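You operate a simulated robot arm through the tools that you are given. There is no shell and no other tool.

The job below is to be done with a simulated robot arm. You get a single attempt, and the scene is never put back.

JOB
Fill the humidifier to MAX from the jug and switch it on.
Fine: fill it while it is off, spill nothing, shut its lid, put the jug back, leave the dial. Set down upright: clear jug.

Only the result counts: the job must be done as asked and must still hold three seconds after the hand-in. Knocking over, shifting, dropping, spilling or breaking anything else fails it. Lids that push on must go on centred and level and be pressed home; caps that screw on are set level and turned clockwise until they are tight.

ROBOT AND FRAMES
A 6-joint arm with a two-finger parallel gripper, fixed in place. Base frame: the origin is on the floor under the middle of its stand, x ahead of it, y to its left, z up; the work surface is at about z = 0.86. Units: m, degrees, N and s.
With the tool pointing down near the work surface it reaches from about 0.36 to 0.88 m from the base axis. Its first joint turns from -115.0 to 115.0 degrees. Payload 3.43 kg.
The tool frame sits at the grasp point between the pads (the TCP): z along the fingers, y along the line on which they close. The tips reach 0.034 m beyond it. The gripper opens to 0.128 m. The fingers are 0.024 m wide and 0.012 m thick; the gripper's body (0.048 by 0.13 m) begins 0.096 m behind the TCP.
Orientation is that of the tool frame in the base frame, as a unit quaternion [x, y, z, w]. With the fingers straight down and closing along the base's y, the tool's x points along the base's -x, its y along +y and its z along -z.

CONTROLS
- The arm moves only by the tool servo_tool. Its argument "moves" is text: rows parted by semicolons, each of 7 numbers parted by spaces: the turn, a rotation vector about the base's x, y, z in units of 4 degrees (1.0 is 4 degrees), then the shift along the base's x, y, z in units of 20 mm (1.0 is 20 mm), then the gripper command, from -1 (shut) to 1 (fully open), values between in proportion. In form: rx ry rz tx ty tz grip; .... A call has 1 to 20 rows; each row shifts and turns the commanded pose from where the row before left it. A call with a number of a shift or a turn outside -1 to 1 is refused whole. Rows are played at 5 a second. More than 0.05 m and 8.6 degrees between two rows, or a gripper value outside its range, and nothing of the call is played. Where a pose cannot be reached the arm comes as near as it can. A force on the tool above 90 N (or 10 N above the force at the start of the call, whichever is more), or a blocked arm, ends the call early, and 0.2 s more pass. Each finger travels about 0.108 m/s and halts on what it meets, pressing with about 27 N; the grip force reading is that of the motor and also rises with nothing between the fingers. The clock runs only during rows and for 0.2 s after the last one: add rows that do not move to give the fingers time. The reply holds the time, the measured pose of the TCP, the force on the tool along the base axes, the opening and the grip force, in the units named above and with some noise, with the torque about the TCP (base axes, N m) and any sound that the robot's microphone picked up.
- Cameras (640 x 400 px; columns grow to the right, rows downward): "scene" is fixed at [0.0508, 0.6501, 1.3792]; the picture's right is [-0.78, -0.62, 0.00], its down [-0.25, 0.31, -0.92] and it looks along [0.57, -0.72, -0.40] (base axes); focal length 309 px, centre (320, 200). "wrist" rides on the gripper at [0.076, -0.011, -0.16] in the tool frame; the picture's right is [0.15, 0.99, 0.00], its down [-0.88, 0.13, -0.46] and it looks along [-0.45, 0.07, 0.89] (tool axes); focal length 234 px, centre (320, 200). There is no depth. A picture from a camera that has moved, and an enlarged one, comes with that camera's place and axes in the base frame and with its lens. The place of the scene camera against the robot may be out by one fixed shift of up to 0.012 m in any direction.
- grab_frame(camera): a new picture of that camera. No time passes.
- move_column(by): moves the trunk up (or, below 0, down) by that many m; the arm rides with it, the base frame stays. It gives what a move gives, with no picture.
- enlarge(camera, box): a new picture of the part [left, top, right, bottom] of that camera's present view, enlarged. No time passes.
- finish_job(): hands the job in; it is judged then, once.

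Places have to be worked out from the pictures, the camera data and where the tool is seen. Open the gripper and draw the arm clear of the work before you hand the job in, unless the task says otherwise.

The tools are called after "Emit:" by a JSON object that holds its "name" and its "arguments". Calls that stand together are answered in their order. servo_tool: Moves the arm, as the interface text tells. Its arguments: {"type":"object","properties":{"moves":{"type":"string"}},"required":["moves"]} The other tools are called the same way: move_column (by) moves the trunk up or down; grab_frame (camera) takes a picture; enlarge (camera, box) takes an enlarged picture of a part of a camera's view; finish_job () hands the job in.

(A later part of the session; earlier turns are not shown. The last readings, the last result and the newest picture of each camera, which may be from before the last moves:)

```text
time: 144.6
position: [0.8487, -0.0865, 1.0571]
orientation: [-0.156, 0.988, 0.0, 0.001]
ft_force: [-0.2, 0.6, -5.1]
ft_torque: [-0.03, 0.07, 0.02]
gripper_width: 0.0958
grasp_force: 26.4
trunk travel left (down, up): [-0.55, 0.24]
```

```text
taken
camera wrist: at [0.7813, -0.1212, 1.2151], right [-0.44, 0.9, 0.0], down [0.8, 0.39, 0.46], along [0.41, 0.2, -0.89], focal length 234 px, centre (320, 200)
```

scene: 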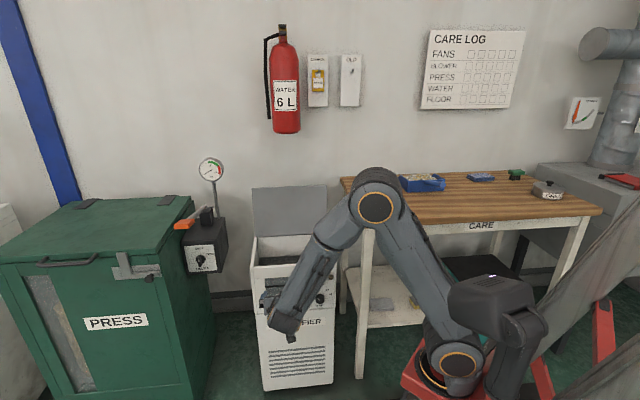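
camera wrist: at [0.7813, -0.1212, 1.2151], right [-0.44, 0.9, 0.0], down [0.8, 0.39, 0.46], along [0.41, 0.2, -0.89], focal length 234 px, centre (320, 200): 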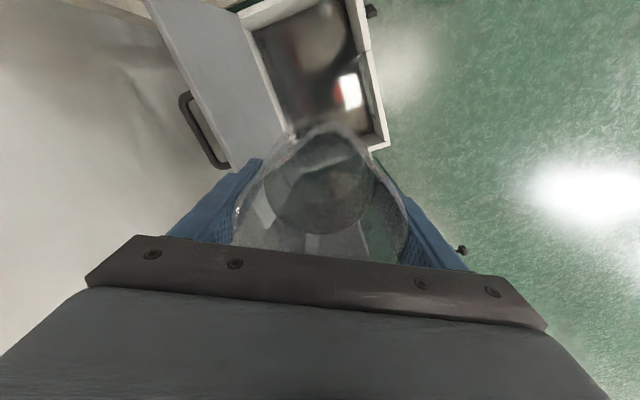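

I lower to the pouring height.

Emit:
{"name": "servo_tool", "arguments": {"moves": "0 0 0 0.05 0.1 -0.3 -1; 0 0 0 0.05 0.1 -0.6 -1; 0 0 0 0 0 -0.75 -1; 0 0 0 0 0 -0.75 -1; 0 0 0 0 0 -0.75 -1; 0 0 0 0 0 -0.75 -1; 0 0 0 0 0 -0.75 -1; 0 0 0 0 0 -0.75 -1; 0 0 0 0 0 -0.75 -1; 0 0 0 0 0 -0.75 -1; 0 0 0 0 0 -0.75 -1; 0 0 0 0 0 -0.75 -1; 0 0 0 0 0 -0.75 -1; 0 0 0 0 0 -0.75 -1; 0 0 0 0 0 -0.6 -1; 0 0 0 0 0 -0.4 -1; 0 0 0 0 0 -0.2 -1; 0 0 0 0 0 0 -1"}}

Emit:
{"name": "servo_tool", "arguments": {"moves": "0.155 -0.476 0 0 0 -0.08 -1; 0.247 -0.761 0 0 0 -0.08 -1; 0.247 -0.761 0 0 0 -0.08 -1; 0.247 -0.761 0 0 0 -0.08 -1; 0.247 -0.761 0 0 0 -0.08 -1; 0.247 -0.761 0 0 0 -0.08 -1; 0.247 -0.761 0 0 0 -0.08 -1; 0.247 -0.761 0 0 0 -0.08 -1; 0.247 -0.761 0 0 0 -0.08 -1; 0.247 -0.761 0 0 0 -0.08 -1; 0.247 -0.761 0 0 0 -0.08 -1; 0.247 -0.761 0 0 0 -0.08 -1; 0.247 -0.761 0 0 0 -0.08 -1; 0.247 -0.761 0 0 0 -0.08 -1; 0.247 -0.761 0 0 0 -0.08 -1; 0.247 -0.761 0 0 0 -0.08 -1; 0 0 0 0 0 0 -1"}}

Emit:
{"name": "enlarge", "arguments": {"camera": "scene", "box": [250, 228, 340, 275]}}

Emit:
{"name": "enlarge", "arguments": {"camera": "scene", "box": [230, 150, 350, 310]}}

```text
time: 148.4
position: [0.8516, -0.0829, 0.8356]
orientation: [-0.155, 0.988, 0.001, 0.002]
ft_force: [0.5, -0.1, -5.0]
ft_torque: [-0.03, 0.08, 0.02]
gripper_width: 0.0957
grasp_force: 27.1
trunk travel left (down, up): [-0.55, 0.24]
```

```text
time: 152.0
position: [0.8496, -0.0836, 0.8077]
orientation: [-0.141, 0.895, 0.067, 0.418]
ft_force: [-0.2, 0.4, -5.0]
ft_torque: [-0.08, 0.14, -0.01]
gripper_width: 0.0957
grasp_force: 27.4
trunk travel left (down, up): [-0.55, 0.24]
```

```text
7.11 times, centred on (295, 252) of scene
camera zoom: at [0.0508, 0.6501, 1.3792], right [-0.78, -0.62, 0.0], down [-0.25, 0.31, -0.92], along [0.57, -0.72, -0.4], focal length 2200 px, centre (498, -166)
```

zoom: 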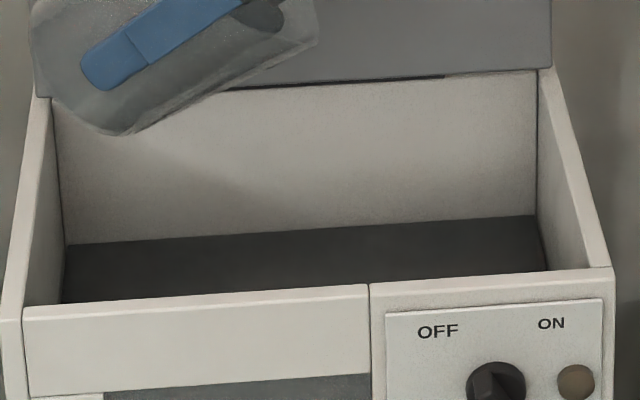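

```text
2.50 times, centred on (290, 230) of scene
camera zoom: at [0.0508, 0.6501, 1.3792], right [-0.78, -0.62, 0.0], down [-0.25, 0.31, -0.92], along [0.57, -0.72, -0.4], focal length 774 px, centre (395, 125)
```

zoom: 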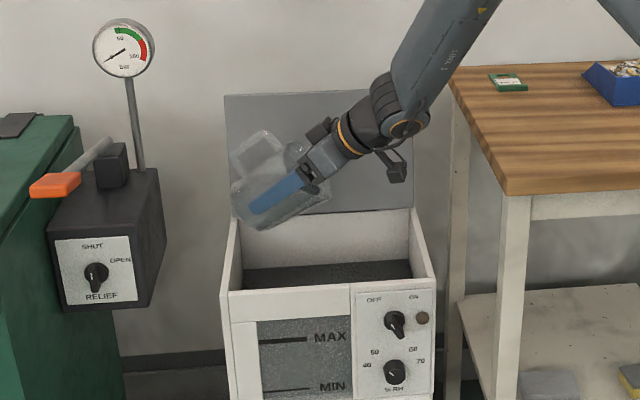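

No flow yet at 50° as expected. I continue slowly past 56°.

Emit:
{"name": "servo_tool", "arguments": {"moves": "0.155 -0.476 0 0 0 0 -1; 0.155 -0.476 0 0 0 0 -1; 0.155 -0.476 0 0 0 0 -1; 0 0 0 0 0 0 -1; 0.155 -0.476 0 0 0 0 -1; 0 0 0 0 0 0 -1; 0 0 0 0 0 0 -1; 0.155 -0.476 0 0 0 0 -1; 0 0 0 0 0 0 -1; 0 0 0 0 0 0 -1; 0 0 0 0 0 0 -1; 0 0 0 0 0 0 -1; 0 0 0 0 0 0 -1; 0 0 0 0 0 0 -1; 0 0 0 0 0 0 -1"}}

Emit:
{"name": "enlarge", "arguments": {"camera": "scene", "box": [250, 228, 340, 275]}}

Emit:
{"name": "grab_frame", "arguments": {"camera": "wrist"}}

```text
time: 155.2
position: [0.8509, -0.0817, 0.8081]
orientation: [-0.135, 0.855, 0.079, 0.494]
ft_force: [0.5, 0.2, -5.1]
ft_torque: [-0.02, 0.09, -0.02]
gripper_width: 0.0958
grasp_force: 27.2
trunk travel left (down, up): [-0.55, 0.24]
```

```text
7.11 times, centred on (295, 252) of scene
camera zoom: at [0.0508, 0.6501, 1.3792], right [-0.78, -0.62, 0.0], down [-0.25, 0.31, -0.92], along [0.57, -0.72, -0.4], focal length 2200 px, centre (498, -166)
```

zoom: 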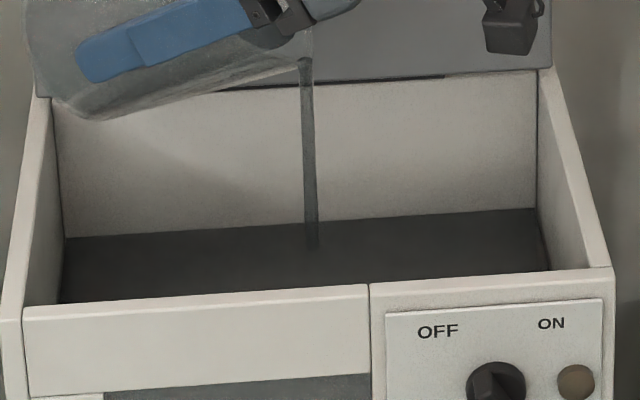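

```text
taken
camera wrist: at [0.6879, -0.148, 0.8219], right [-0.38, 0.92, -0.12], down [0.0, 0.14, 0.99], along [0.93, 0.37, -0.06], focal length 234 px, centre (320, 200)
```

wrist: 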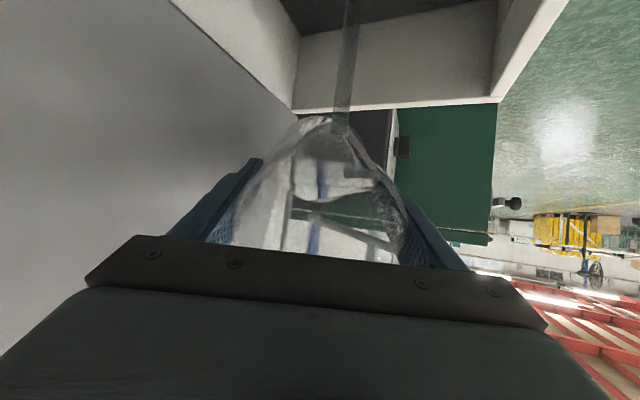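

Halfway there (7 of 14.5 px) and still flowing. I hold to let it settle.

Emit:
{"name": "servo_tool", "arguments": {"moves": "0 0 0 0 0 0 -1; 0 0 0 0 0 0 -1; 0 0 0 0 0 0 -1; 0 0 0 0 0 0 -1; 0 0 0 0 0 0 -1; 0 0 0 0 0 0 -1"}}

Emit:
{"name": "enlarge", "arguments": {"camera": "scene", "box": [250, 228, 340, 275]}}

```text
time: 156.6
position: [0.851, -0.0831, 0.8093]
orientation: [-0.135, 0.856, 0.08, 0.493]
ft_force: [-0.5, 0.1, -4.6]
ft_torque: [-0.03, 0.05, -0.02]
gripper_width: 0.096
grasp_force: 26.3
trunk travel left (down, up): [-0.55, 0.24]
```

```text
7.11 times, centred on (295, 252) of scene
camera zoom: at [0.0508, 0.6501, 1.3792], right [-0.78, -0.62, 0.0], down [-0.25, 0.31, -0.92], along [0.57, -0.72, -0.4], focal length 2200 px, centre (498, -166)
```

zoom: 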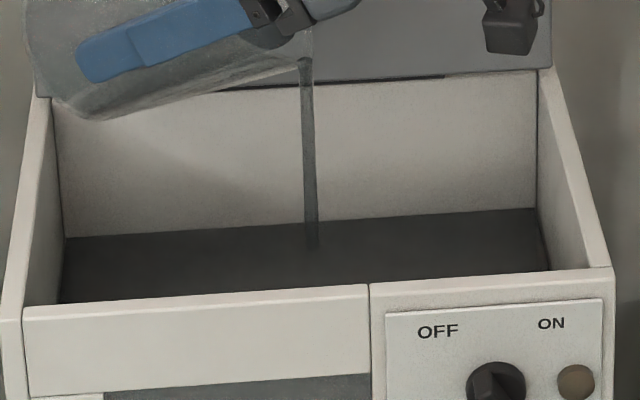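

Level nearly steady at 7 px. I tilt 2° more and hold.

Emit:
{"name": "servo_tool", "arguments": {"moves": "0.155 -0.476 0 0 0 0 -1; 0 0 0 0 0 0 -1; 0 0 0 0 0 0 -1; 0 0 0 0 0 0 -1; 0 0 0 0 0 0 -1; 0 0 0 0 0 0 -1; 0 0 0 0 0 0 -1; 0 0 0 0 0 0 -1"}}

Emit:
{"name": "enlarge", "arguments": {"camera": "scene", "box": [250, 228, 340, 275]}}

```text
time: 158.4
position: [0.8527, -0.0818, 0.8096]
orientation: [-0.133, 0.847, 0.082, 0.508]
ft_force: [-0.4, -0.3, -3.2]
ft_torque: [-0.03, 0.1, 0.01]
gripper_width: 0.0959
grasp_force: 26.6
trunk travel left (down, up): [-0.55, 0.24]
```

```text
7.11 times, centred on (295, 252) of scene
camera zoom: at [0.0508, 0.6501, 1.3792], right [-0.78, -0.62, 0.0], down [-0.25, 0.31, -0.92], along [0.57, -0.72, -0.4], focal length 2200 px, centre (498, -166)
```

zoom: 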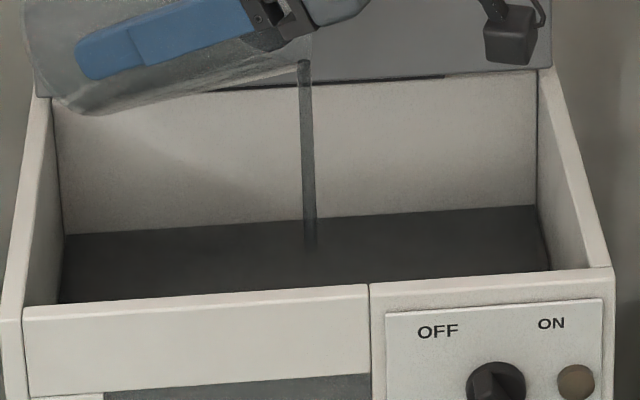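

About 10 of 14.5 px. I tilt 2° more, hold, then measure at higher zoom.

Emit:
{"name": "servo_tool", "arguments": {"moves": "0.155 -0.476 0 0 0 0 -1; 0 0 0 0 0 0 -1; 0 0 0 0 0 0 -1; 0 0 0 0 0 0 -1; 0 0 0 0 0 0 -1; 0 0 0 0 0 0 -1; 0 0 0 0 0 0 -1; 0 0 0 0 0 0 -1; 0 0 0 0 0 0 -1"}}

Emit:
{"name": "enlarge", "arguments": {"camera": "scene", "box": [250, 228, 340, 275]}}

Emit:
{"name": "enlarge", "arguments": {"camera": "scene", "box": [300, 240, 340, 270]}}

```text
time: 160.4
position: [0.8524, -0.0834, 0.8103]
orientation: [-0.132, 0.838, 0.084, 0.523]
ft_force: [-0.6, -0.3, -3.0]
ft_torque: [-0.02, 0.07, 0.0]
gripper_width: 0.0953
grasp_force: 26.9
trunk travel left (down, up): [-0.55, 0.24]
```

```text
7.11 times, centred on (295, 252) of scene
camera zoom: at [0.0508, 0.6501, 1.3792], right [-0.78, -0.62, 0.0], down [-0.25, 0.31, -0.92], along [0.57, -0.72, -0.4], focal length 2200 px, centre (498, -166)
```

zoom: 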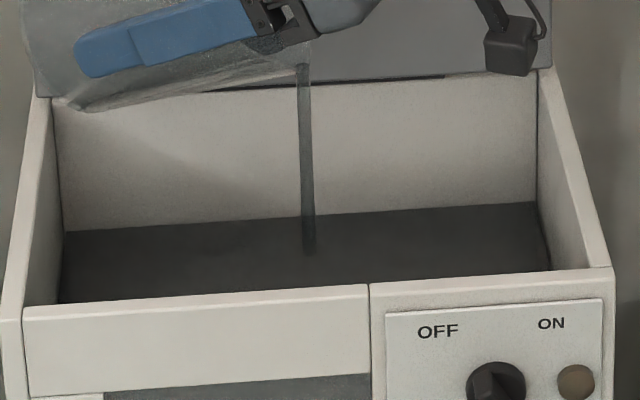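

```text
13.33 times, centred on (320, 255) of scene
camera zoom: at [0.0508, 0.6501, 1.3792], right [-0.78, -0.62, 0.0], down [-0.25, 0.31, -0.92], along [0.57, -0.72, -0.4], focal length 4125 px, centre (320, -533)
```

zoom: 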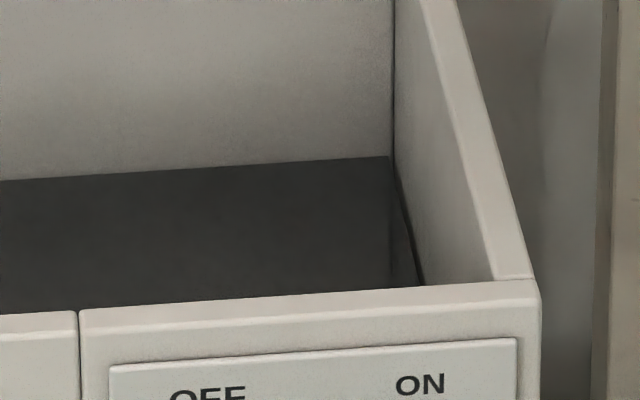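

The line is at y≈217 (target 216): essentially at the MAX bar's centre. I stop pouring and tilt the jug back upright.

Emit:
{"name": "servo_tool", "arguments": {"moves": "-0.309 0.951 0 0 0 0.1 -1; -0.309 0.951 0 0 0 0.1 -1; -0.309 0.951 0 0 0 0.1 -1; -0.309 0.951 0 0 0 0.1 -1; -0.309 0.951 0 0 0 0.1 -1; -0.309 0.951 0 0 0 0.1 -1; -0.309 0.951 0 0 0 0.1 -1; -0.309 0.951 0 0 0 0.1 -1; -0.309 0.951 0 0 0 0.1 -1; -0.309 0.951 0 0 0 0.1 -1; -0.309 0.951 0 0 0 0.1 -1; -0.309 0.951 0 0 0 0.1 -1; -0.309 0.951 0 0 0 0.1 -1; -0.309 0.951 0 0 0 0.1 -1; -0.309 0.951 0 0 0 0.1 -1; -0.247 0.761 0 0 0 0.1 -1; 0 0 0 0 0 0 -1; 0 0 0 0 0 0 -1"}}

Emit:
{"name": "enlarge", "arguments": {"camera": "scene", "box": [250, 228, 340, 275]}}

Emit:
{"name": "enlarge", "arguments": {"camera": "scene", "box": [220, 150, 350, 310]}}

```text
time: 164.2
position: [0.8506, -0.0832, 0.8431]
orientation: [-0.155, 0.988, 0.001, 0.007]
ft_force: [0.0, 0.3, -3.6]
ft_torque: [-0.04, 0.03, 0.02]
gripper_width: 0.0956
grasp_force: 27.1
trunk travel left (down, up): [-0.55, 0.24]
```

```text
7.11 times, centred on (295, 252) of scene
camera zoom: at [0.0508, 0.6501, 1.3792], right [-0.78, -0.62, 0.0], down [-0.25, 0.31, -0.92], along [0.57, -0.72, -0.4], focal length 2200 px, centre (498, -166)
```

zoom: 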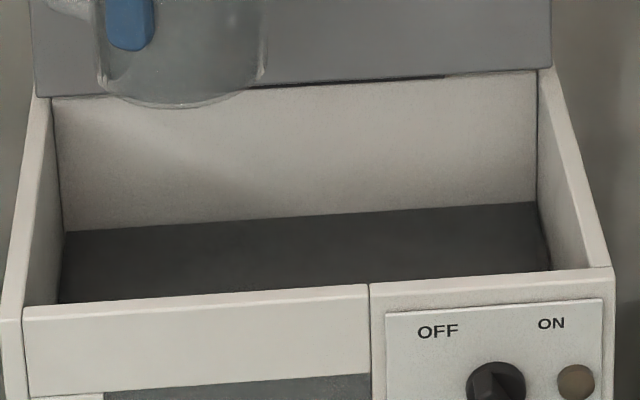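

```text
2.50 times, centred on (285, 230) of scene
camera zoom: at [0.0508, 0.6501, 1.3792], right [-0.78, -0.62, 0.0], down [-0.25, 0.31, -0.92], along [0.57, -0.72, -0.4], focal length 774 px, centre (408, 125)
```

zoom: 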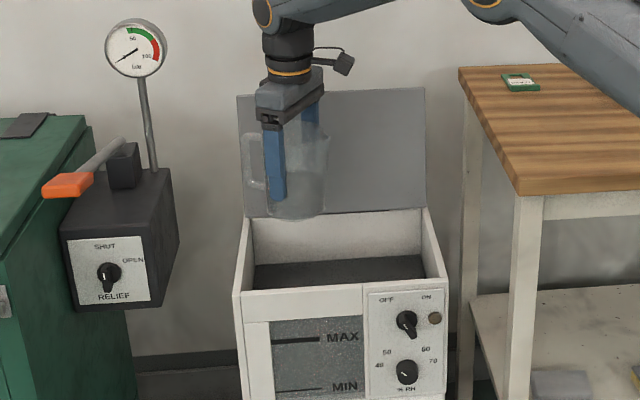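

Level set. Now the jug goes back for good: I raise it first, then carry it and turn it back to its original orientation.

Emit:
{"name": "servo_tool", "arguments": {"moves": "0 0 0 0 0 0.3 -1; 0 0 0 0 0 0.6 -1; 0 0 0 0 0 0.8 -1; 0 0 0 0 0 0.8 -1; 0 0 0 0 0 0.8 -1; 0 0 0 0 0 0.8 -1; 0 0 0 0 0 0.8 -1; 0 0 0 0 0 0.8 -1; 0 0 0 0 0 0.8 -1; 0 0 0 0 0 0.8 -1; 0 0 0 0 0 0.8 -1; 0 0 0 0 0 0.8 -1; 0 0 0 0 0 0.8 -1; 0 0 0 0 0 0.8 -1; 0 0 0 0 0 0.6 -1; 0 0 0 0 0 0.3 -1; 0 0 0 0 0 0 -1"}}

Emit:
{"name": "servo_tool", "arguments": {"moves": "0 0 -0.5 -0.2 -0.26 0 -1; 0 0 -1 -0.35 -0.45 0 -1; 0 0 -1 -0.35 -0.45 0 -1; 0 0 -1 -0.35 -0.45 0 -1; 0 0 -1 -0.35 -0.45 0 -1; 0 0 -1 -0.35 -0.45 0 -1; 0 0 -1 -0.35 -0.45 0 -1; 0 0 -1 -0.35 -0.45 0 -1; 0 0 -1 -0.35 -0.45 0 -1; 0 0 -1 -0.35 -0.45 0 -1; 0 0 -1 -0.35 -0.45 0 -1; 0 0 -1 -0.35 -0.45 0 -1; 0 0 -1 -0.35 -0.45 0 -1; 0 0 -1 -0.35 -0.45 0 -1; 0 0 -1 -0.35 -0.45 0 -1; 0 0 -1 -0.35 -0.45 0 -1; 0 0 -1 -0.35 -0.45 0 -1; 0 0 -1 -0.35 -0.45 0 -1; 0 0 -1 -0.35 -0.45 0 -1; 0 0 -1 -0.35 -0.45 0 -1"}}

Emit:
{"name": "servo_tool", "arguments": {"moves": "0 0 -1 -0.35 -0.45 0 -1; 0 0 -1 -0.35 -0.45 0 -1; 0 0 -1 -0.35 -0.45 0 -1; 0 0 -1 -0.35 -0.45 0 -1; 0 0 -1 -0.35 -0.45 0 -1; 0 0 -1 -0.35 -0.45 0 -1; 0 0 -1 -0.35 -0.45 0 -1; 0 0 -1 -0.35 -0.45 0 -1; 0 0 -1 -0.35 -0.45 0 -1; 0 0 -1 -0.35 -0.45 0 -1; 0 0 -1 -0.35 -0.45 0 -1; 0 0 -1 -0.35 -0.45 0 -1; 0 0 -1 -0.35 -0.45 0 -1; 0 0 -1 -0.35 -0.45 0 -1; 0 0 -1 -0.35 -0.45 0 -1; 0 0 -1 -0.35 -0.45 0 -1; 0 0 -1 -0.35 -0.45 0 -1; 0 0 -1 -0.25 -0.3 0 -1; 0 0 -1 0 0 0 -1; 0 0 -1 0 0 0 -1"}}

```text
time: 167.8
position: [0.853, -0.0838, 1.0716]
orientation: [-0.154, 0.988, 0.001, 0.007]
ft_force: [0.2, -0.6, -3.4]
ft_torque: [-0.01, 0.05, -0.02]
gripper_width: 0.0959
grasp_force: 27.3
trunk travel left (down, up): [-0.55, 0.24]
```

```text
time: 172.0
position: [0.7134, -0.2584, 1.0724]
orientation: [0.501, 0.865, -0.003, 0.007]
ft_force: [0.4, 0.5, -3.7]
ft_torque: [0.04, 0.06, -0.01]
gripper_width: 0.0958
grasp_force: 26.4
trunk travel left (down, up): [-0.55, 0.24]
```

```text
time: 176.2
position: [0.5907, -0.4175, 1.071]
orientation: [0.94, 0.34, -0.006, 0.005]
ft_force: [-0.4, -0.3, -3.5]
ft_torque: [0.0, -0.04, 0.01]
gripper_width: 0.0955
grasp_force: 27.1
trunk travel left (down, up): [-0.55, 0.24]
```

Over the spot with yaw -140°. I finish the turn to -196°, removing a ~0.9° residual tilt.

Emit:
{"name": "servo_tool", "arguments": {"moves": "0 0 -1 0 0 0 -1; 0 0 -1 0 0 0 -1; 0 0 -1 0 0 0 -1; 0 0 -1 0 0 0 -1; 0 0 -1 0 0 0 -1; 0 0 -1 0 0 0 -1; 0 0 -1 0 0 0 -1; 0 0 -1 0 0 0 -1; 0 0 -1 0 0 0 -1; 0 0 -1 0 0 0 -1; 0 0 -1 0 0 0 -1; 0 0 -1 0 0 0 -1; 0 0 -1 0 0 0 -1; 0 0 -1 0 0 0 -1; 0.193 -0.113 0 0 0 0 -1; 0 0 0 0 0 0 -1"}}

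Emit:
{"name": "servo_tool", "arguments": {"moves": "0 0 0 0 0 -0.4 -1; 0 0 0 0 0 -0.75 -1; 0 0 0 0 0 -0.75 -1; 0 0 0 0 0 -0.75 -1; 0 0 0 0 0 -0.75 -1; 0 0 0 0 0 -0.75 -1; 0 0 0 0 0 -0.75 -1; 0 0 0 0 0 -0.75 -1; 0 0 0 0 0 -0.5 -1; 0 0 0 0 0 -0.3 -1; 0 0 0 0 0 0 -1"}}

Emit:
{"name": "enlarge", "arguments": {"camera": "scene", "box": [355, 155, 415, 215]}}

```text
time: 179.6
position: [0.5889, -0.4178, 1.0693]
orientation: [0.99, -0.141, -0.004, -0.008]
ft_force: [0.1, 0.0, -4.3]
ft_torque: [-0.01, -0.05, 0.0]
gripper_width: 0.0956
grasp_force: 27.1
trunk travel left (down, up): [-0.55, 0.24]
```

```text
time: 182.0
position: [0.59, -0.4149, 0.9421]
orientation: [0.99, -0.14, -0.004, -0.008]
ft_force: [-0.7, 0.8, -3.1]
ft_torque: [0.01, -0.06, 0.0]
gripper_width: 0.0957
grasp_force: 26.6
trunk travel left (down, up): [-0.55, 0.24]
```

```text
6.67 times, centred on (385, 185) of scene
camera zoom: at [0.0508, 0.6501, 1.3792], right [-0.78, -0.62, 0.0], down [-0.25, 0.31, -0.92], along [0.57, -0.72, -0.4], focal length 2063 px, centre (-113, 300)
```

zoom: 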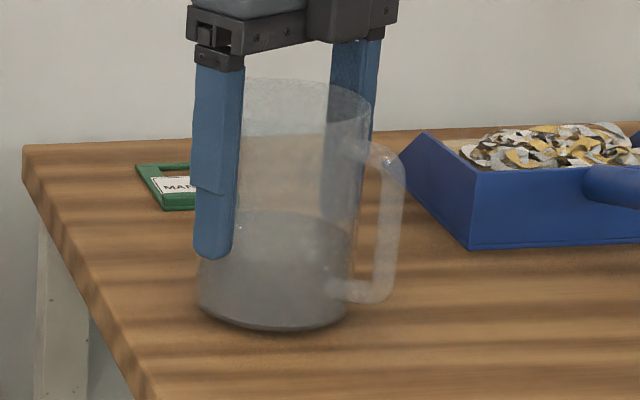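

I correct the small residual tilt and ~4 mm position offset, then lower to contact.

Emit:
{"name": "servo_tool", "arguments": {"moves": "-0.2435 -0.082 0 -0.02 -0.1 0 -1; 0 0 0 -0.02 -0.08 0 -1; 0 0 0 0 0 -0.1 -1; 0 0 0 0 0 -0.1 -1; 0 0 0 0 0 0 -1"}}

Emit:
{"name": "servo_tool", "arguments": {"moves": "0 0 0 0 0 -0.1 -1; 0 0 0 0 0 0 -1"}}

Emit:
{"name": "servo_tool", "arguments": {"moves": "0 0 0 0 0 -0.1 -1; 0 0 0 0 0 0 -1"}}

```text
time: 183.2
position: [0.5882, -0.4209, 0.9369]
orientation: [0.99, -0.14, 0.0, 0.002]
ft_force: [0.7, 0.0, -3.7]
ft_torque: [-0.02, -0.06, -0.04]
gripper_width: 0.0962
grasp_force: 27.3
trunk travel left (down, up): [-0.55, 0.24]
```

```text
time: 183.8
position: [0.5884, -0.4211, 0.9374]
orientation: [0.99, -0.14, 0.001, 0.001]
ft_force: [-2.5, 1.9, 12.2]
ft_torque: [0.7, 0.54, 0.05]
gripper_width: 0.0959
grasp_force: 27.2
trunk travel left (down, up): [-0.55, 0.24]
```

```text
time: 184.4
position: [0.5892, -0.4205, 0.9338]
orientation: [0.99, -0.141, 0.002, 0.001]
ft_force: [2.4, -0.2, 20.0]
ft_torque: [0.89, -0.29, -0.15]
gripper_width: 0.0957
grasp_force: 26.7
trunk travel left (down, up): [-0.55, 0.24]
```

Contact with the table (+12 to +20 N) and the tool is straight. I relieve slightly and release.

Emit:
{"name": "servo_tool", "arguments": {"moves": "0 0 0 0 0 0.1 -1; 0 0 0 0 0 0 0.6; 0 0 0 0 0 0 0.8; 0 0 0 0 0 0 1; 0 0 0 0 0 0 1; 0 0 0 0 0 0 1"}}

Emit:
{"name": "enlarge", "arguments": {"camera": "scene", "box": [355, 155, 415, 215]}}

Emit:
{"name": "grab_frame", "arguments": {"camera": "wrist"}}

```text
time: 185.8
position: [0.5886, -0.4214, 0.9362]
orientation: [0.99, -0.141, 0.0, 0.001]
ft_force: [-1.1, 0.9, 0.7]
ft_torque: [0.04, 0.01, 0.01]
gripper_width: 0.1278
grasp_force: 0.1
trunk travel left (down, up): [-0.55, 0.24]
```

```text
6.67 times, centred on (385, 185) of scene
camera zoom: at [0.0508, 0.6501, 1.3792], right [-0.78, -0.62, 0.0], down [-0.25, 0.31, -0.92], along [0.57, -0.72, -0.4], focal length 2063 px, centre (-113, 300)
```

zoom: 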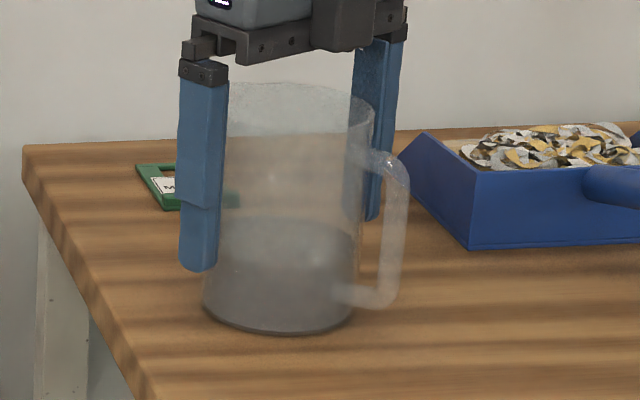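

```text
taken
camera wrist: at [0.6651, -0.4324, 1.0941], right [-0.13, -0.99, 0.0], down [-0.88, 0.12, 0.46], along [-0.45, 0.06, -0.89], focal length 234 px, centre (320, 200)
```

wrist: 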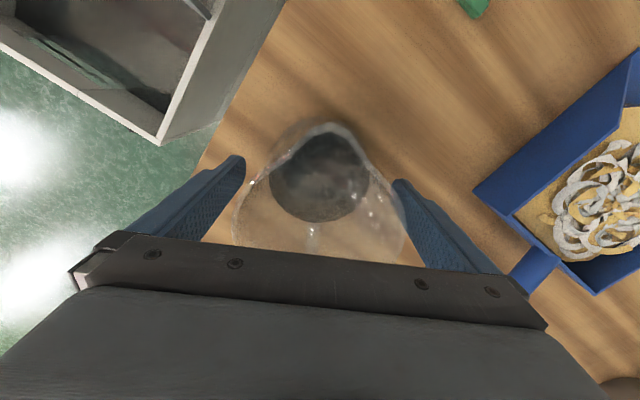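

The jug is back in its place, upright with the original orientation. I withdraw straight up.

Emit:
{"name": "servo_tool", "arguments": {"moves": "0 0 0 0 0 0.5 1; 0 0 0 0 0 1 1; 0 0 0 0 0 1 1; 0 0 0 0 0 1 1; 0 0 0 0 0 1 1; 0 0 0 0 0 1 1; 0 0 0 0 0 1 1; 0 0 0 0 0 1 1; 0 0 0 0 0 0.8 1; 0 0 0 0 0 0 1"}}

Emit:
{"name": "servo_tool", "arguments": {"moves": "0 0 0.9 0.55 0.8 0 0.5; 0 0 0.9 0.55 0.8 0 0; 0 0 0.9 0.55 0.8 0 -0.5; 0 0 0.9 0.55 0.8 0 -0.5; 0 0 0.9 0.55 0.8 0 -0.5; 0 0 0.9 0.55 0.8 0 -0.5; 0 0 0.9 0.55 0.8 0 -0.5; 0 0 0.9 0.55 0.8 0 -0.5; 0 0 0.9 0.55 0.8 0 -0.5; 0 0 0.9 0.55 0.8 0 -0.5; 0 0 0.9 0.55 0.8 0 -0.5; 0 0 0.9 0.55 0.8 0 -0.5; 0 0 0.9 0.55 0.8 0 -0.5; 0 0 0.9 0.55 0.8 0 -0.5; 0 0 0.9 0.55 0.8 0 -0.5; 0 0 0.9 0.55 0.8 0 -0.5; 0 0 0.85 0.55 0.8 0 -0.5; 0 0 0 0.2 0.2 0 -0.5; 0 0 0 0 0 0 -0.5"}}

Emit:
{"name": "grab_frame", "arguments": {"camera": "scene"}}

Emit:
{"name": "grab_frame", "arguments": {"camera": "wrist"}}

```text
time: 188.0
position: [0.5875, -0.4187, 1.1017]
orientation: [0.99, -0.14, -0.001, 0.001]
ft_force: [-0.3, -0.2, -0.7]
ft_torque: [0.0, 0.0, 0.0]
gripper_width: 0.1281
grasp_force: 0.1
trunk travel left (down, up): [-0.55, 0.24]
```

```text
time: 192.0
position: [0.7793, -0.1448, 1.1007]
orientation: [0.924, 0.382, 0.0, 0.001]
ft_force: [-0.1, -0.2, 0.3]
ft_torque: [0.0, -0.01, 0.0]
gripper_width: 0.0319
grasp_force: 0.0
trunk travel left (down, up): [-0.55, 0.24]
```

```text
taken
```

scene: 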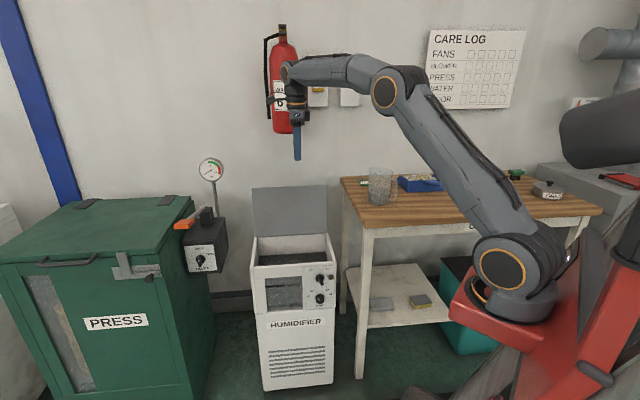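

```text
taken
camera wrist: at [0.8256, -0.0833, 1.2593], right [0.8, -0.6, 0.0], down [-0.53, -0.71, 0.46], along [-0.27, -0.37, -0.89], focal length 234 px, centre (320, 200)
```

wrist: 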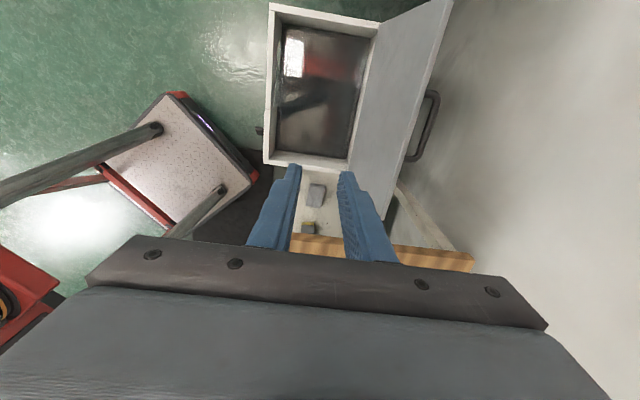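

The tool is over the tank with yaw -135° (fingers close front-to-back). The handle bar is at about v=0.822, z≈0.885. I move to the approach pose above it with ~18° tilt.

Emit:
{"name": "servo_tool", "arguments": {"moves": "-0.398 -0.398 0 0.675 -0.4875 -0.3 -0.5; -0.398 -0.398 0 0.675 -0.4875 -0.4 -0.5; -0.398 -0.398 0 0.675 -0.4875 -0.6 -0.5; -0.398 -0.398 0 0.675 -0.4875 -0.7 -0.5; -0.398 -0.398 0 0.675 -0.4875 -0.7 -0.5; -0.398 -0.398 0 0.675 -0.4875 -0.7 -0.5; -0.398 -0.398 0 0.675 -0.4875 -0.7 -0.5; -0.398 -0.398 0 0.675 -0.4875 -0.7 -0.5; 0 0 0 0 0 0 -0.5; 0 0 0 0 0 0 -0.5"}}

Emit:
{"name": "grab_frame", "arguments": {"camera": "wrist"}}

Emit:
{"name": "enlarge", "arguments": {"camera": "scene", "box": [230, 100, 350, 280]}}

```text
time: 194.2
position: [0.8881, -0.2236, 1.0064]
orientation: [0.912, 0.378, 0.06, 0.145]
ft_force: [-0.6, 0.0, 0.8]
ft_torque: [-0.02, 0.02, 0.0]
gripper_width: 0.0318
grasp_force: 0.0
trunk travel left (down, up): [-0.55, 0.24]
```

```text
taken
camera wrist: at [0.8998, -0.1271, 1.1522], right [0.77, -0.56, 0.31], down [-0.64, -0.61, 0.47], along [-0.08, -0.56, -0.83], focal length 234 px, centre (320, 200)
```

wrist: 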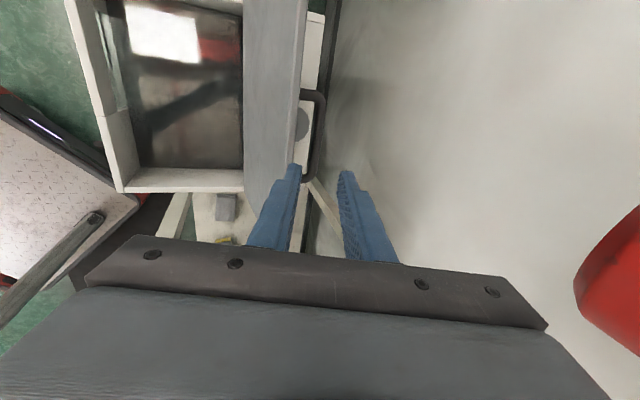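

```text
2.22 times, centred on (290, 190) of scene
camera zoom: at [0.0508, 0.6501, 1.3792], right [-0.78, -0.62, 0.0], down [-0.25, 0.31, -0.92], along [0.57, -0.72, -0.4], focal length 688 px, centre (387, 222)
```

zoom: 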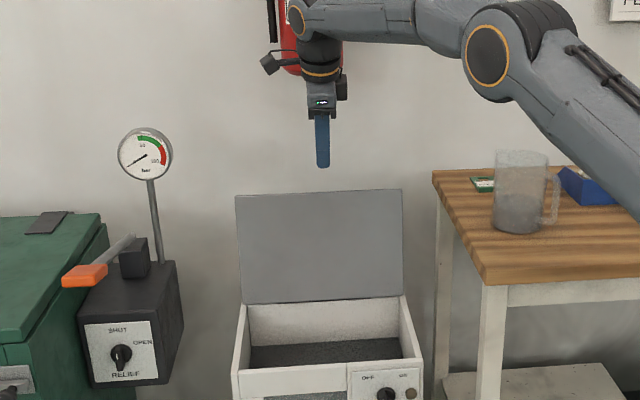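

I zoom on the handle to verify that moving along the finger axis will straddle the bar.

Emit:
{"name": "enlarge", "arguments": {"camera": "wrist", "box": [250, 70, 400, 220]}}

```text
2.67 times, centred on (325, 145) of wrist
camera zoom: at [0.8998, -0.1271, 1.1522], right [0.77, -0.56, 0.31], down [-0.64, -0.61, 0.47], along [-0.08, -0.56, -0.83], focal length 624 px, centre (307, 347)
```

zoom: 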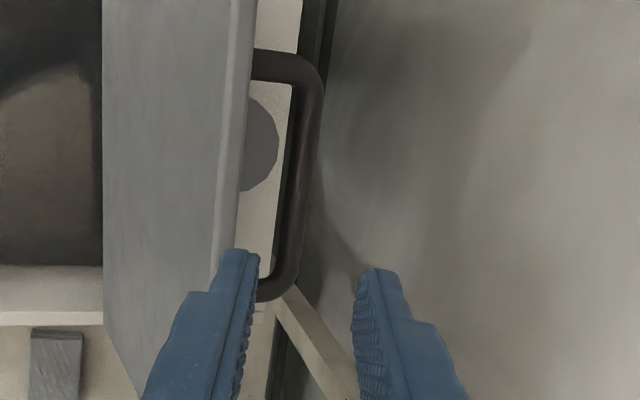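

The bar is 6 mm toward the front of the finger plane, but at 18° tilt the thick finger part would hit the lid's edge again. I test whether the arm reaches the same spot with only ~6° tilt, hovering just above the handle with a narrow opening.

Emit:
{"name": "servo_tool", "arguments": {"moves": "0.53 0.53 0 0.2 -0.2 -0.3 -0.65; 0.53 0.53 0 0.23 -0.23 -0.5 -0.65; 0.53 0.53 0 0.23 -0.23 -0.5 -0.65; 0.53 0.53 0 0.23 -0.23 -0.5 -0.65; 0 0 0 0 0 0 -0.65; 0 0 0 0 0 0 -0.65"}}

Emit:
{"name": "enlarge", "arguments": {"camera": "wrist", "box": [250, 70, 400, 220]}}

Emit:
{"name": "grab_frame", "arguments": {"camera": "scene"}}

```text
time: 195.6
position: [0.8756, -0.2347, 0.9616]
orientation: [0.923, 0.381, 0.021, 0.05]
ft_force: [0.8, -0.1, -1.3]
ft_torque: [-0.02, -0.01, 0.03]
gripper_width: 0.0221
grasp_force: 0.0
out of reach, approached as far as the arm can: row 3, 4
trunk travel left (down, up): [-0.55, 0.24]
```

```text
2.67 times, centred on (325, 145) of wrist
camera zoom: at [0.9096, -0.1605, 1.1174], right [0.8, -0.59, 0.11], down [-0.57, -0.68, 0.47], along [-0.21, -0.43, -0.88], focal length 624 px, centre (307, 347)
```

zoom: 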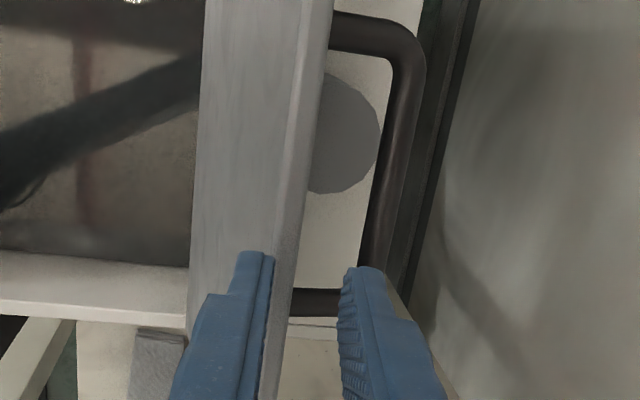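

```text
taken
```

scene: 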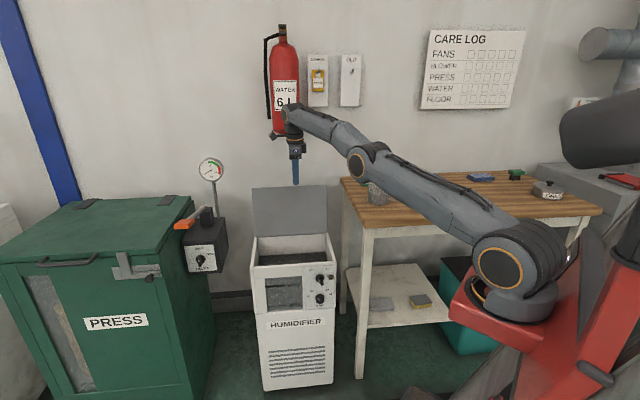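

Out of reach at 6° tilt (r≈0.906). Tilting the tool sideways along the bar (toward +u) also gains reach without tightening the gap at the lid's edge. I first rise a little, then add ~20° of that tilt.

Emit:
{"name": "servo_tool", "arguments": {"moves": "0 0 0 0 0 0.9 -0.65; 0 0 0 0 0 0.9 -0.65; 0.707 -0.707 0 0 0 0 -0.65; 0.707 -0.707 0 0 0 0 -0.65; 0.707 -0.707 0 0 0 0 -0.65; 0.707 -0.707 0 0 0 0 -0.65; 0.707 -0.707 0 0 0 0 -0.65; 0 0 0 0 0 0 -0.65"}}

Emit:
{"name": "grab_frame", "arguments": {"camera": "wrist"}}

```text
time: 197.4
position: [0.874, -0.2341, 0.9971]
orientation: [0.912, 0.367, 0.181, -0.018]
ft_force: [-0.2, 0.1, -0.1]
ft_torque: [0.01, 0.02, -0.01]
gripper_width: 0.0225
grasp_force: 0.0
out of reach, approached as far as the arm can: row 1
trunk travel left (down, up): [-0.55, 0.24]
```

```text
taken
camera wrist: at [0.8661, -0.2011, 1.1699], right [0.77, -0.62, 0.15], down [-0.64, -0.75, 0.14], along [0.03, -0.2, -0.98], focal length 234 px, centre (320, 200)
```

wrist: 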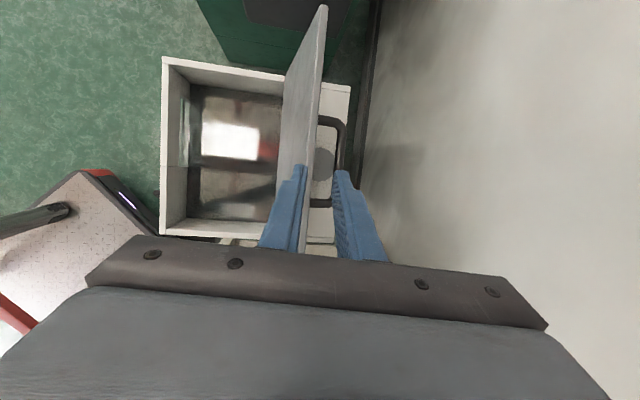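

Now tilted ~20° along the bar and ~6.5° back. I add 5° more, shift over the bar plane and hover just above the lid edge.

Emit:
{"name": "servo_tool", "arguments": {"moves": "0.442 -0.442 0 0.1 -0.8 0 -0.65; 0.442 -0.442 0 0.1 -0.8 0 -0.65; 0 0 0 0.1 0 -0.6 -0.65; 0 0 0 0 0 -0.6 -0.65; 0 0 0 0 0 0 -0.65; 0 0 0 0 0 0 -0.65"}}

Emit:
{"name": "enlarge", "arguments": {"camera": "wrist", "box": [250, 90, 400, 240]}}

Emit:
{"name": "enlarge", "arguments": {"camera": "scene", "box": [240, 100, 345, 240]}}

```text
time: 198.8
position: [0.8796, -0.2635, 0.9756]
orientation: [0.905, 0.362, 0.219, -0.035]
ft_force: [-0.4, 0.0, 0.1]
ft_torque: [0.01, -0.01, -0.03]
gripper_width: 0.0225
grasp_force: 0.0
trunk travel left (down, up): [-0.55, 0.24]
```

```text
2.67 times, centred on (325, 165) of wrist
camera zoom: at [0.8617, -0.2433, 1.1476], right [0.76, -0.63, 0.16], down [-0.65, -0.76, 0.05], along [0.09, -0.14, -0.99], focal length 624 px, centre (307, 293)
```

zoom: 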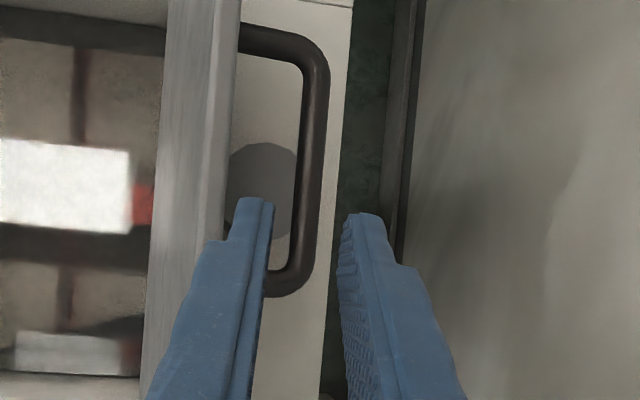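

```text
2.86 times, centred on (292, 170) of scene
camera zoom: at [0.0508, 0.6501, 1.3792], right [-0.78, -0.62, 0.0], down [-0.25, 0.31, -0.92], along [0.57, -0.72, -0.4], focal length 884 px, centre (399, 286)
```

zoom: 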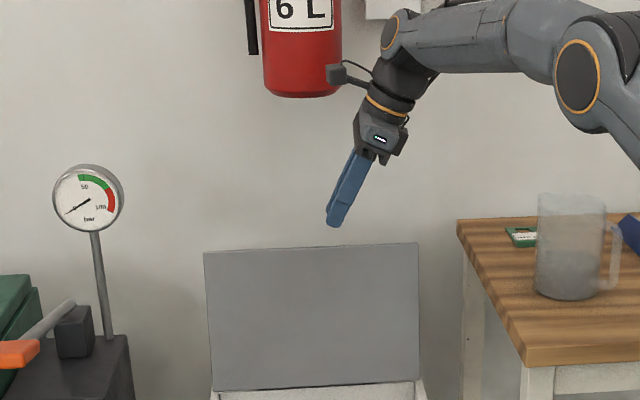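

The bar is centred within 2 mm between the fingers. I descend along the finger axis in steps.

Emit:
{"name": "servo_tool", "arguments": {"moves": "0 0 0 0.416 0.136 -0.846 -0.65; 0 0 0 0.349 0.209 -0.846 -0.65; 0 0 0 0 0 0 -0.65"}}

Emit:
{"name": "enlarge", "arguments": {"camera": "wrist", "box": [250, 90, 400, 240]}}

```text
time: 199.6
position: [0.8955, -0.2571, 0.9397]
orientation: [0.905, 0.362, 0.22, -0.035]
ft_force: [0.1, 1.0, -0.2]
ft_torque: [0.01, 0.0, -0.01]
gripper_width: 0.0223
grasp_force: 0.1
trunk travel left (down, up): [-0.55, 0.24]
```

```text
2.67 times, centred on (325, 165) of wrist
camera zoom: at [0.877, -0.2361, 1.1132], right [0.76, -0.63, 0.16], down [-0.65, -0.76, 0.05], along [0.09, -0.14, -0.99], focal length 624 px, centre (307, 293)
```

zoom: 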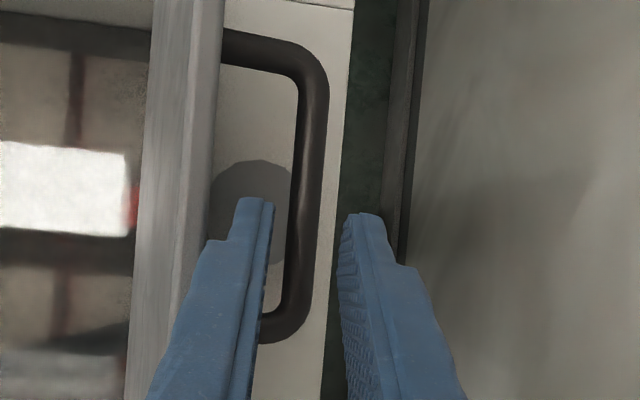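

Still centred, no contact. Two more steps down.

Emit:
{"name": "servo_tool", "arguments": {"moves": "0 0 0 0.349 0.209 -0.846 -0.65; 0 0 0 0.349 0.209 -0.846 -0.65; 0 0 0 0 0 0 -0.65"}}

Emit:
{"name": "enlarge", "arguments": {"camera": "wrist", "box": [250, 90, 400, 240]}}

```text
time: 200.4
position: [0.9079, -0.2478, 0.9058]
orientation: [0.905, 0.362, 0.22, -0.035]
ft_force: [-0.2, -0.9, 0.7]
ft_torque: [0.0, 0.0, 0.02]
gripper_width: 0.0224
grasp_force: 0.1
trunk travel left (down, up): [-0.55, 0.24]
```

```text
2.67 times, centred on (325, 165) of wrist
camera zoom: at [0.8907, -0.2275, 1.0798], right [0.76, -0.63, 0.16], down [-0.65, -0.76, 0.05], along [0.09, -0.14, -0.99], focal length 624 px, centre (307, 293)
```

zoom: 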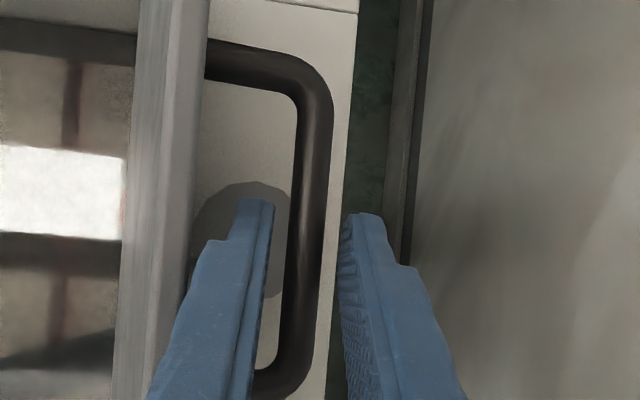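

The bar is ~2 cm beyond the TCP, inside the pads, with no contact elsewhere. I close on it.

Emit:
{"name": "servo_tool", "arguments": {"moves": "0 0 0 0 0 0 -0.8; 0 0 0 0 0 0 -1; 0 0 0 0 0 0 -1; 0 0 0 0 0 0 -1"}}

Emit:
{"name": "enlarge", "arguments": {"camera": "wrist", "box": [250, 90, 400, 240]}}

```text
time: 201.4
position: [0.9096, -0.2486, 0.906]
orientation: [0.905, 0.362, 0.219, -0.035]
ft_force: [-0.3, 1.0, -1.9]
ft_torque: [-0.16, 0.21, 1.2]
gripper_width: 0.0121
grasp_force: 45.2
trunk travel left (down, up): [-0.55, 0.24]
```

```text
2.67 times, centred on (325, 165) of wrist
camera zoom: at [0.8908, -0.2273, 1.0794], right [0.76, -0.63, 0.16], down [-0.65, -0.76, 0.05], along [0.09, -0.14, -0.99], focal length 624 px, centre (307, 293)
```

zoom: 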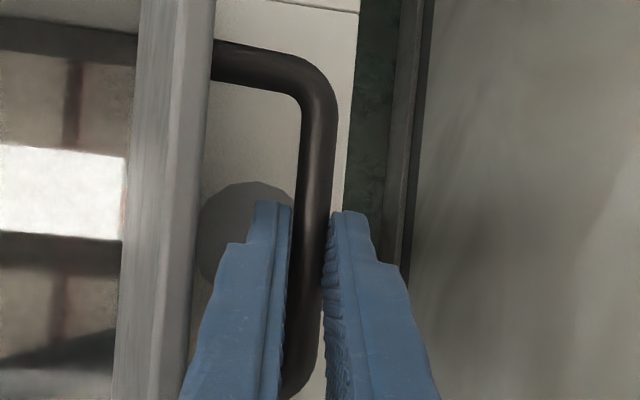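

Gripped cleanly. I start closing the lid along the known arc (reverse direction), first ~20°.

Emit:
{"name": "servo_tool", "arguments": {"moves": "0 0 0 -0.453 0.453 0.225 -1; 0 0 0 -0.463 0.463 0.18 -1; 0 0 0 -0.474 0.474 0.13 -1; 0 0 0 0 0 0 -1"}}

Emit:
{"name": "enlarge", "arguments": {"camera": "scene", "box": [240, 130, 345, 270]}}

```text
time: 202.4
position: [0.8819, -0.2207, 0.9173]
orientation: [0.905, 0.361, 0.221, -0.034]
ft_force: [3.7, -2.6, 18.5]
ft_torque: [-0.54, 0.27, 1.12]
gripper_width: 0.012
grasp_force: 45.2
trunk travel left (down, up): [-0.55, 0.24]
```

```text
2.86 times, centred on (292, 200) of scene
camera zoom: at [0.0508, 0.6501, 1.3792], right [-0.78, -0.62, 0.0], down [-0.25, 0.31, -0.92], along [0.57, -0.72, -0.4], focal length 884 px, centre (399, 200)
```

zoom: 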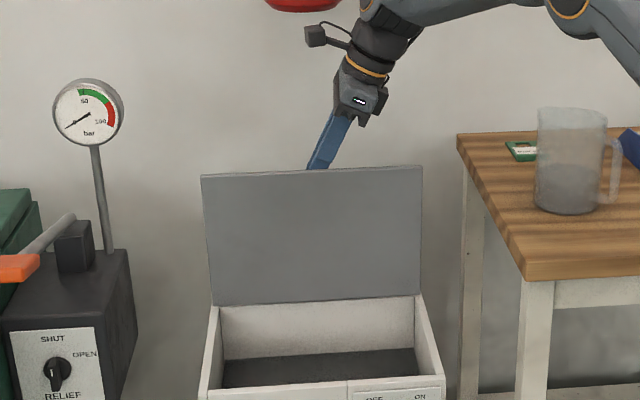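

The lid follows. Continue with the next steps past vertical.

Emit:
{"name": "servo_tool", "arguments": {"moves": "0 0 0 -0.477 0.477 0.12 -1; 0 0 0 -0.481 0.481 0.04 -1; 0 0 0 -0.481 0.481 -0.01 -1; 0 0 0 -0.477 0.477 -0.055 -1; 0 0 0 -0.477 0.477 -0.105 -1; 0 0 0 0 0 0 -1"}}

Emit:
{"name": "servo_tool", "arguments": {"moves": "0 0 0 -0.470 0.470 -0.15 -1; 0 0 0 -0.460 0.460 -0.195 -1; 0 0 0 -0.453 0.453 -0.24 -1; 0 0 0 -0.435 0.435 -0.285 -1; 0 0 0 0 0 0 -1"}}

Emit:
{"name": "enlarge", "arguments": {"camera": "scene", "box": [240, 130, 345, 270]}}

```text
time: 203.8
position: [0.8339, -0.1726, 0.9171]
orientation: [0.905, 0.362, 0.221, -0.035]
ft_force: [2.4, 9.5, 21.3]
ft_torque: [0.43, -0.29, 1.34]
gripper_width: 0.0121
grasp_force: 44.8
trunk travel left (down, up): [-0.55, 0.24]
```

```text
time: 205.0
position: [0.7967, -0.1348, 0.8993]
orientation: [0.906, 0.362, 0.219, -0.036]
ft_force: [-4.5, 14.6, 20.0]
ft_torque: [0.18, 0.21, 1.32]
gripper_width: 0.012
grasp_force: 45.3
trunk travel left (down, up): [-0.55, 0.24]
```

```text
2.86 times, centred on (292, 200) of scene
camera zoom: at [0.0508, 0.6501, 1.3792], right [-0.78, -0.62, 0.0], down [-0.25, 0.31, -0.92], along [0.57, -0.72, -0.4], focal length 884 px, centre (399, 200)
```

zoom: 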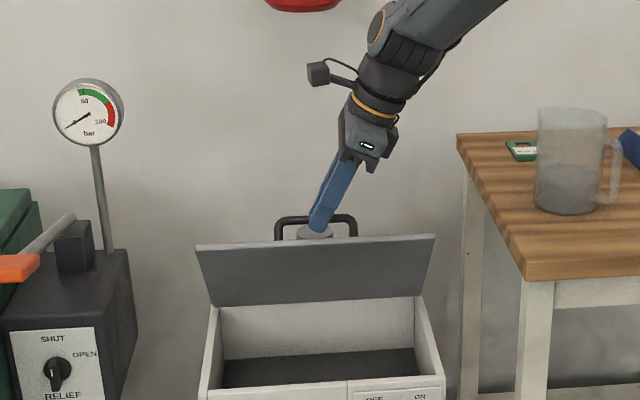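

Lid at ~54° and under control. Continue down the arc.

Emit:
{"name": "servo_tool", "arguments": {"moves": "0 0 0 -0.424 0.424 -0.295 -1; 0 0 0 -0.403 0.403 -0.37 -1; 0 0 0 -0.385 0.385 -0.405 -1; 0 0 0 -0.364 0.364 -0.445 -1; 0 0 0 0 0 0 -1"}}

Emit:
{"name": "servo_tool", "arguments": {"moves": "0 0 0 -0.343 0.343 -0.48 -1; 0 0 0 -0.318 0.318 -0.51 -1; 0 0 0 -0.290 0.290 -0.54 -1; 0 0 0 -0.265 0.265 -0.57 -1; 0 0 0 0 0 0 -1"}}

Emit:
{"name": "enlarge", "arguments": {"camera": "scene", "box": [240, 130, 345, 270]}}

```text
time: 206.2
position: [0.7642, -0.1041, 0.8676]
orientation: [0.906, 0.361, 0.218, -0.034]
ft_force: [-15.6, -9.0, 2.2]
ft_torque: [-1.18, 1.25, 1.08]
gripper_width: 0.012
grasp_force: 44.8
trunk travel left (down, up): [-0.55, 0.24]
```

```text
time: 207.4
position: [0.7424, -0.0799, 0.8255]
orientation: [0.905, 0.362, 0.219, -0.035]
ft_force: [-10.4, -19.6, -5.8]
ft_torque: [-0.7, 0.44, 1.08]
gripper_width: 0.0123
grasp_force: 45.7
trunk travel left (down, up): [-0.55, 0.24]
```

```text
2.86 times, centred on (292, 200) of scene
camera zoom: at [0.0508, 0.6501, 1.3792], right [-0.78, -0.62, 0.0], down [-0.25, 0.31, -0.92], along [0.57, -0.72, -0.4], focal length 884 px, centre (399, 200)
```

zoom: 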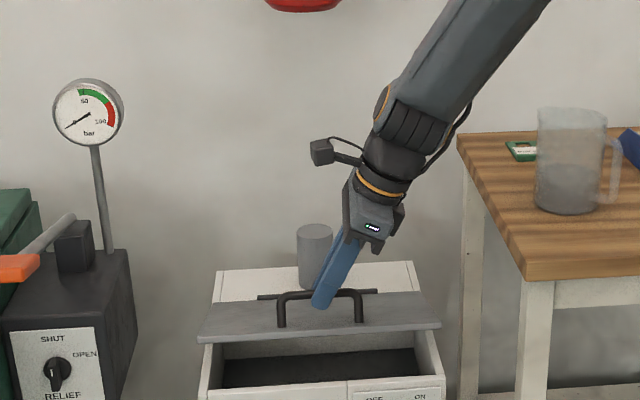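

Lid at ~22°. I lower the remaining part gently.

Emit:
{"name": "servo_tool", "arguments": {"moves": "0 0 0 -0.237 0.237 -0.595 -1; 0 0 0 -0.205 0.205 -0.615 -1; 0 0 0 -0.173 0.173 -0.63 -1; 0 0 0 0 0 0 -1"}}

Emit:
{"name": "servo_tool", "arguments": {"moves": "0 0 0 -0.145 0.145 -0.5 -1; 0 0 0 -0.07 0.07 -0.3 -1; 0 0 0 0 0 0 -1"}}

Emit:
{"name": "enlarge", "arguments": {"camera": "scene", "box": [240, 180, 345, 290]}}

```text
time: 208.4
position: [0.7304, -0.0677, 0.7891]
orientation: [0.905, 0.362, 0.22, -0.035]
ft_force: [-5.7, -8.9, -2.7]
ft_torque: [-0.77, 0.63, 1.09]
gripper_width: 0.0126
grasp_force: 45.5
trunk travel left (down, up): [-0.55, 0.24]
```

```text
time: 209.2
position: [0.7261, -0.0643, 0.7745]
orientation: [0.905, 0.361, 0.22, -0.034]
ft_force: [0.4, -6.0, -1.8]
ft_torque: [0.14, -0.33, 1.21]
gripper_width: 0.0125
grasp_force: 45.1
trunk travel left (down, up): [-0.55, 0.24]
```

```text
3.64 times, centred on (292, 235) of scene
camera zoom: at [0.0508, 0.6501, 1.3792], right [-0.78, -0.62, 0.0], down [-0.25, 0.31, -0.92], along [0.57, -0.72, -0.4], focal length 1125 px, centre (420, 73)
```

zoom: 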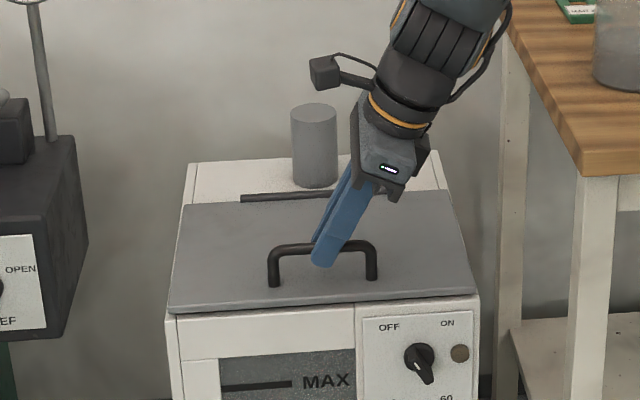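

Nearly shut, about 5 mm to go. I lower in small steps until it seats.

Emit:
{"name": "servo_tool", "arguments": {"moves": "0 0 0 -0.02 0.02 -0.12 -1; 0 0 0 -0.02 0.02 -0.12 -1; 0 0 0 0 0 0 -1"}}

Emit:
{"name": "servo_tool", "arguments": {"moves": "0 0 0 -0.01 0.01 -0.1 -1; 0 0 0 0 0 0 -1"}}

Emit:
{"name": "enlarge", "arguments": {"camera": "scene", "box": [245, 220, 345, 290]}}

```text
time: 210.0
position: [0.7264, -0.063, 0.7714]
orientation: [0.905, 0.362, 0.22, -0.035]
ft_force: [2.2, -3.1, 8.2]
ft_torque: [-0.38, 0.14, 1.16]
gripper_width: 0.0123
grasp_force: 45.2
trunk travel left (down, up): [-0.55, 0.24]
```

```text
time: 210.6
position: [0.7257, -0.0627, 0.7715]
orientation: [0.905, 0.362, 0.221, -0.034]
ft_force: [3.6, 0.1, 26.6]
ft_torque: [0.01, -0.25, 1.16]
gripper_width: 0.0123
grasp_force: 45.2
trunk travel left (down, up): [-0.55, 0.24]
```

```text
5.71 times, centred on (295, 255) of scene
camera zoom: at [0.0508, 0.6501, 1.3792], right [-0.78, -0.62, 0.0], down [-0.25, 0.31, -0.92], along [0.57, -0.72, -0.4], focal length 1768 px, centre (463, -114)
```

zoom: 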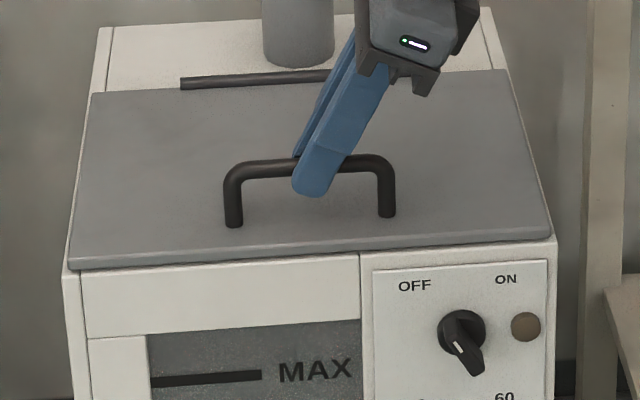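

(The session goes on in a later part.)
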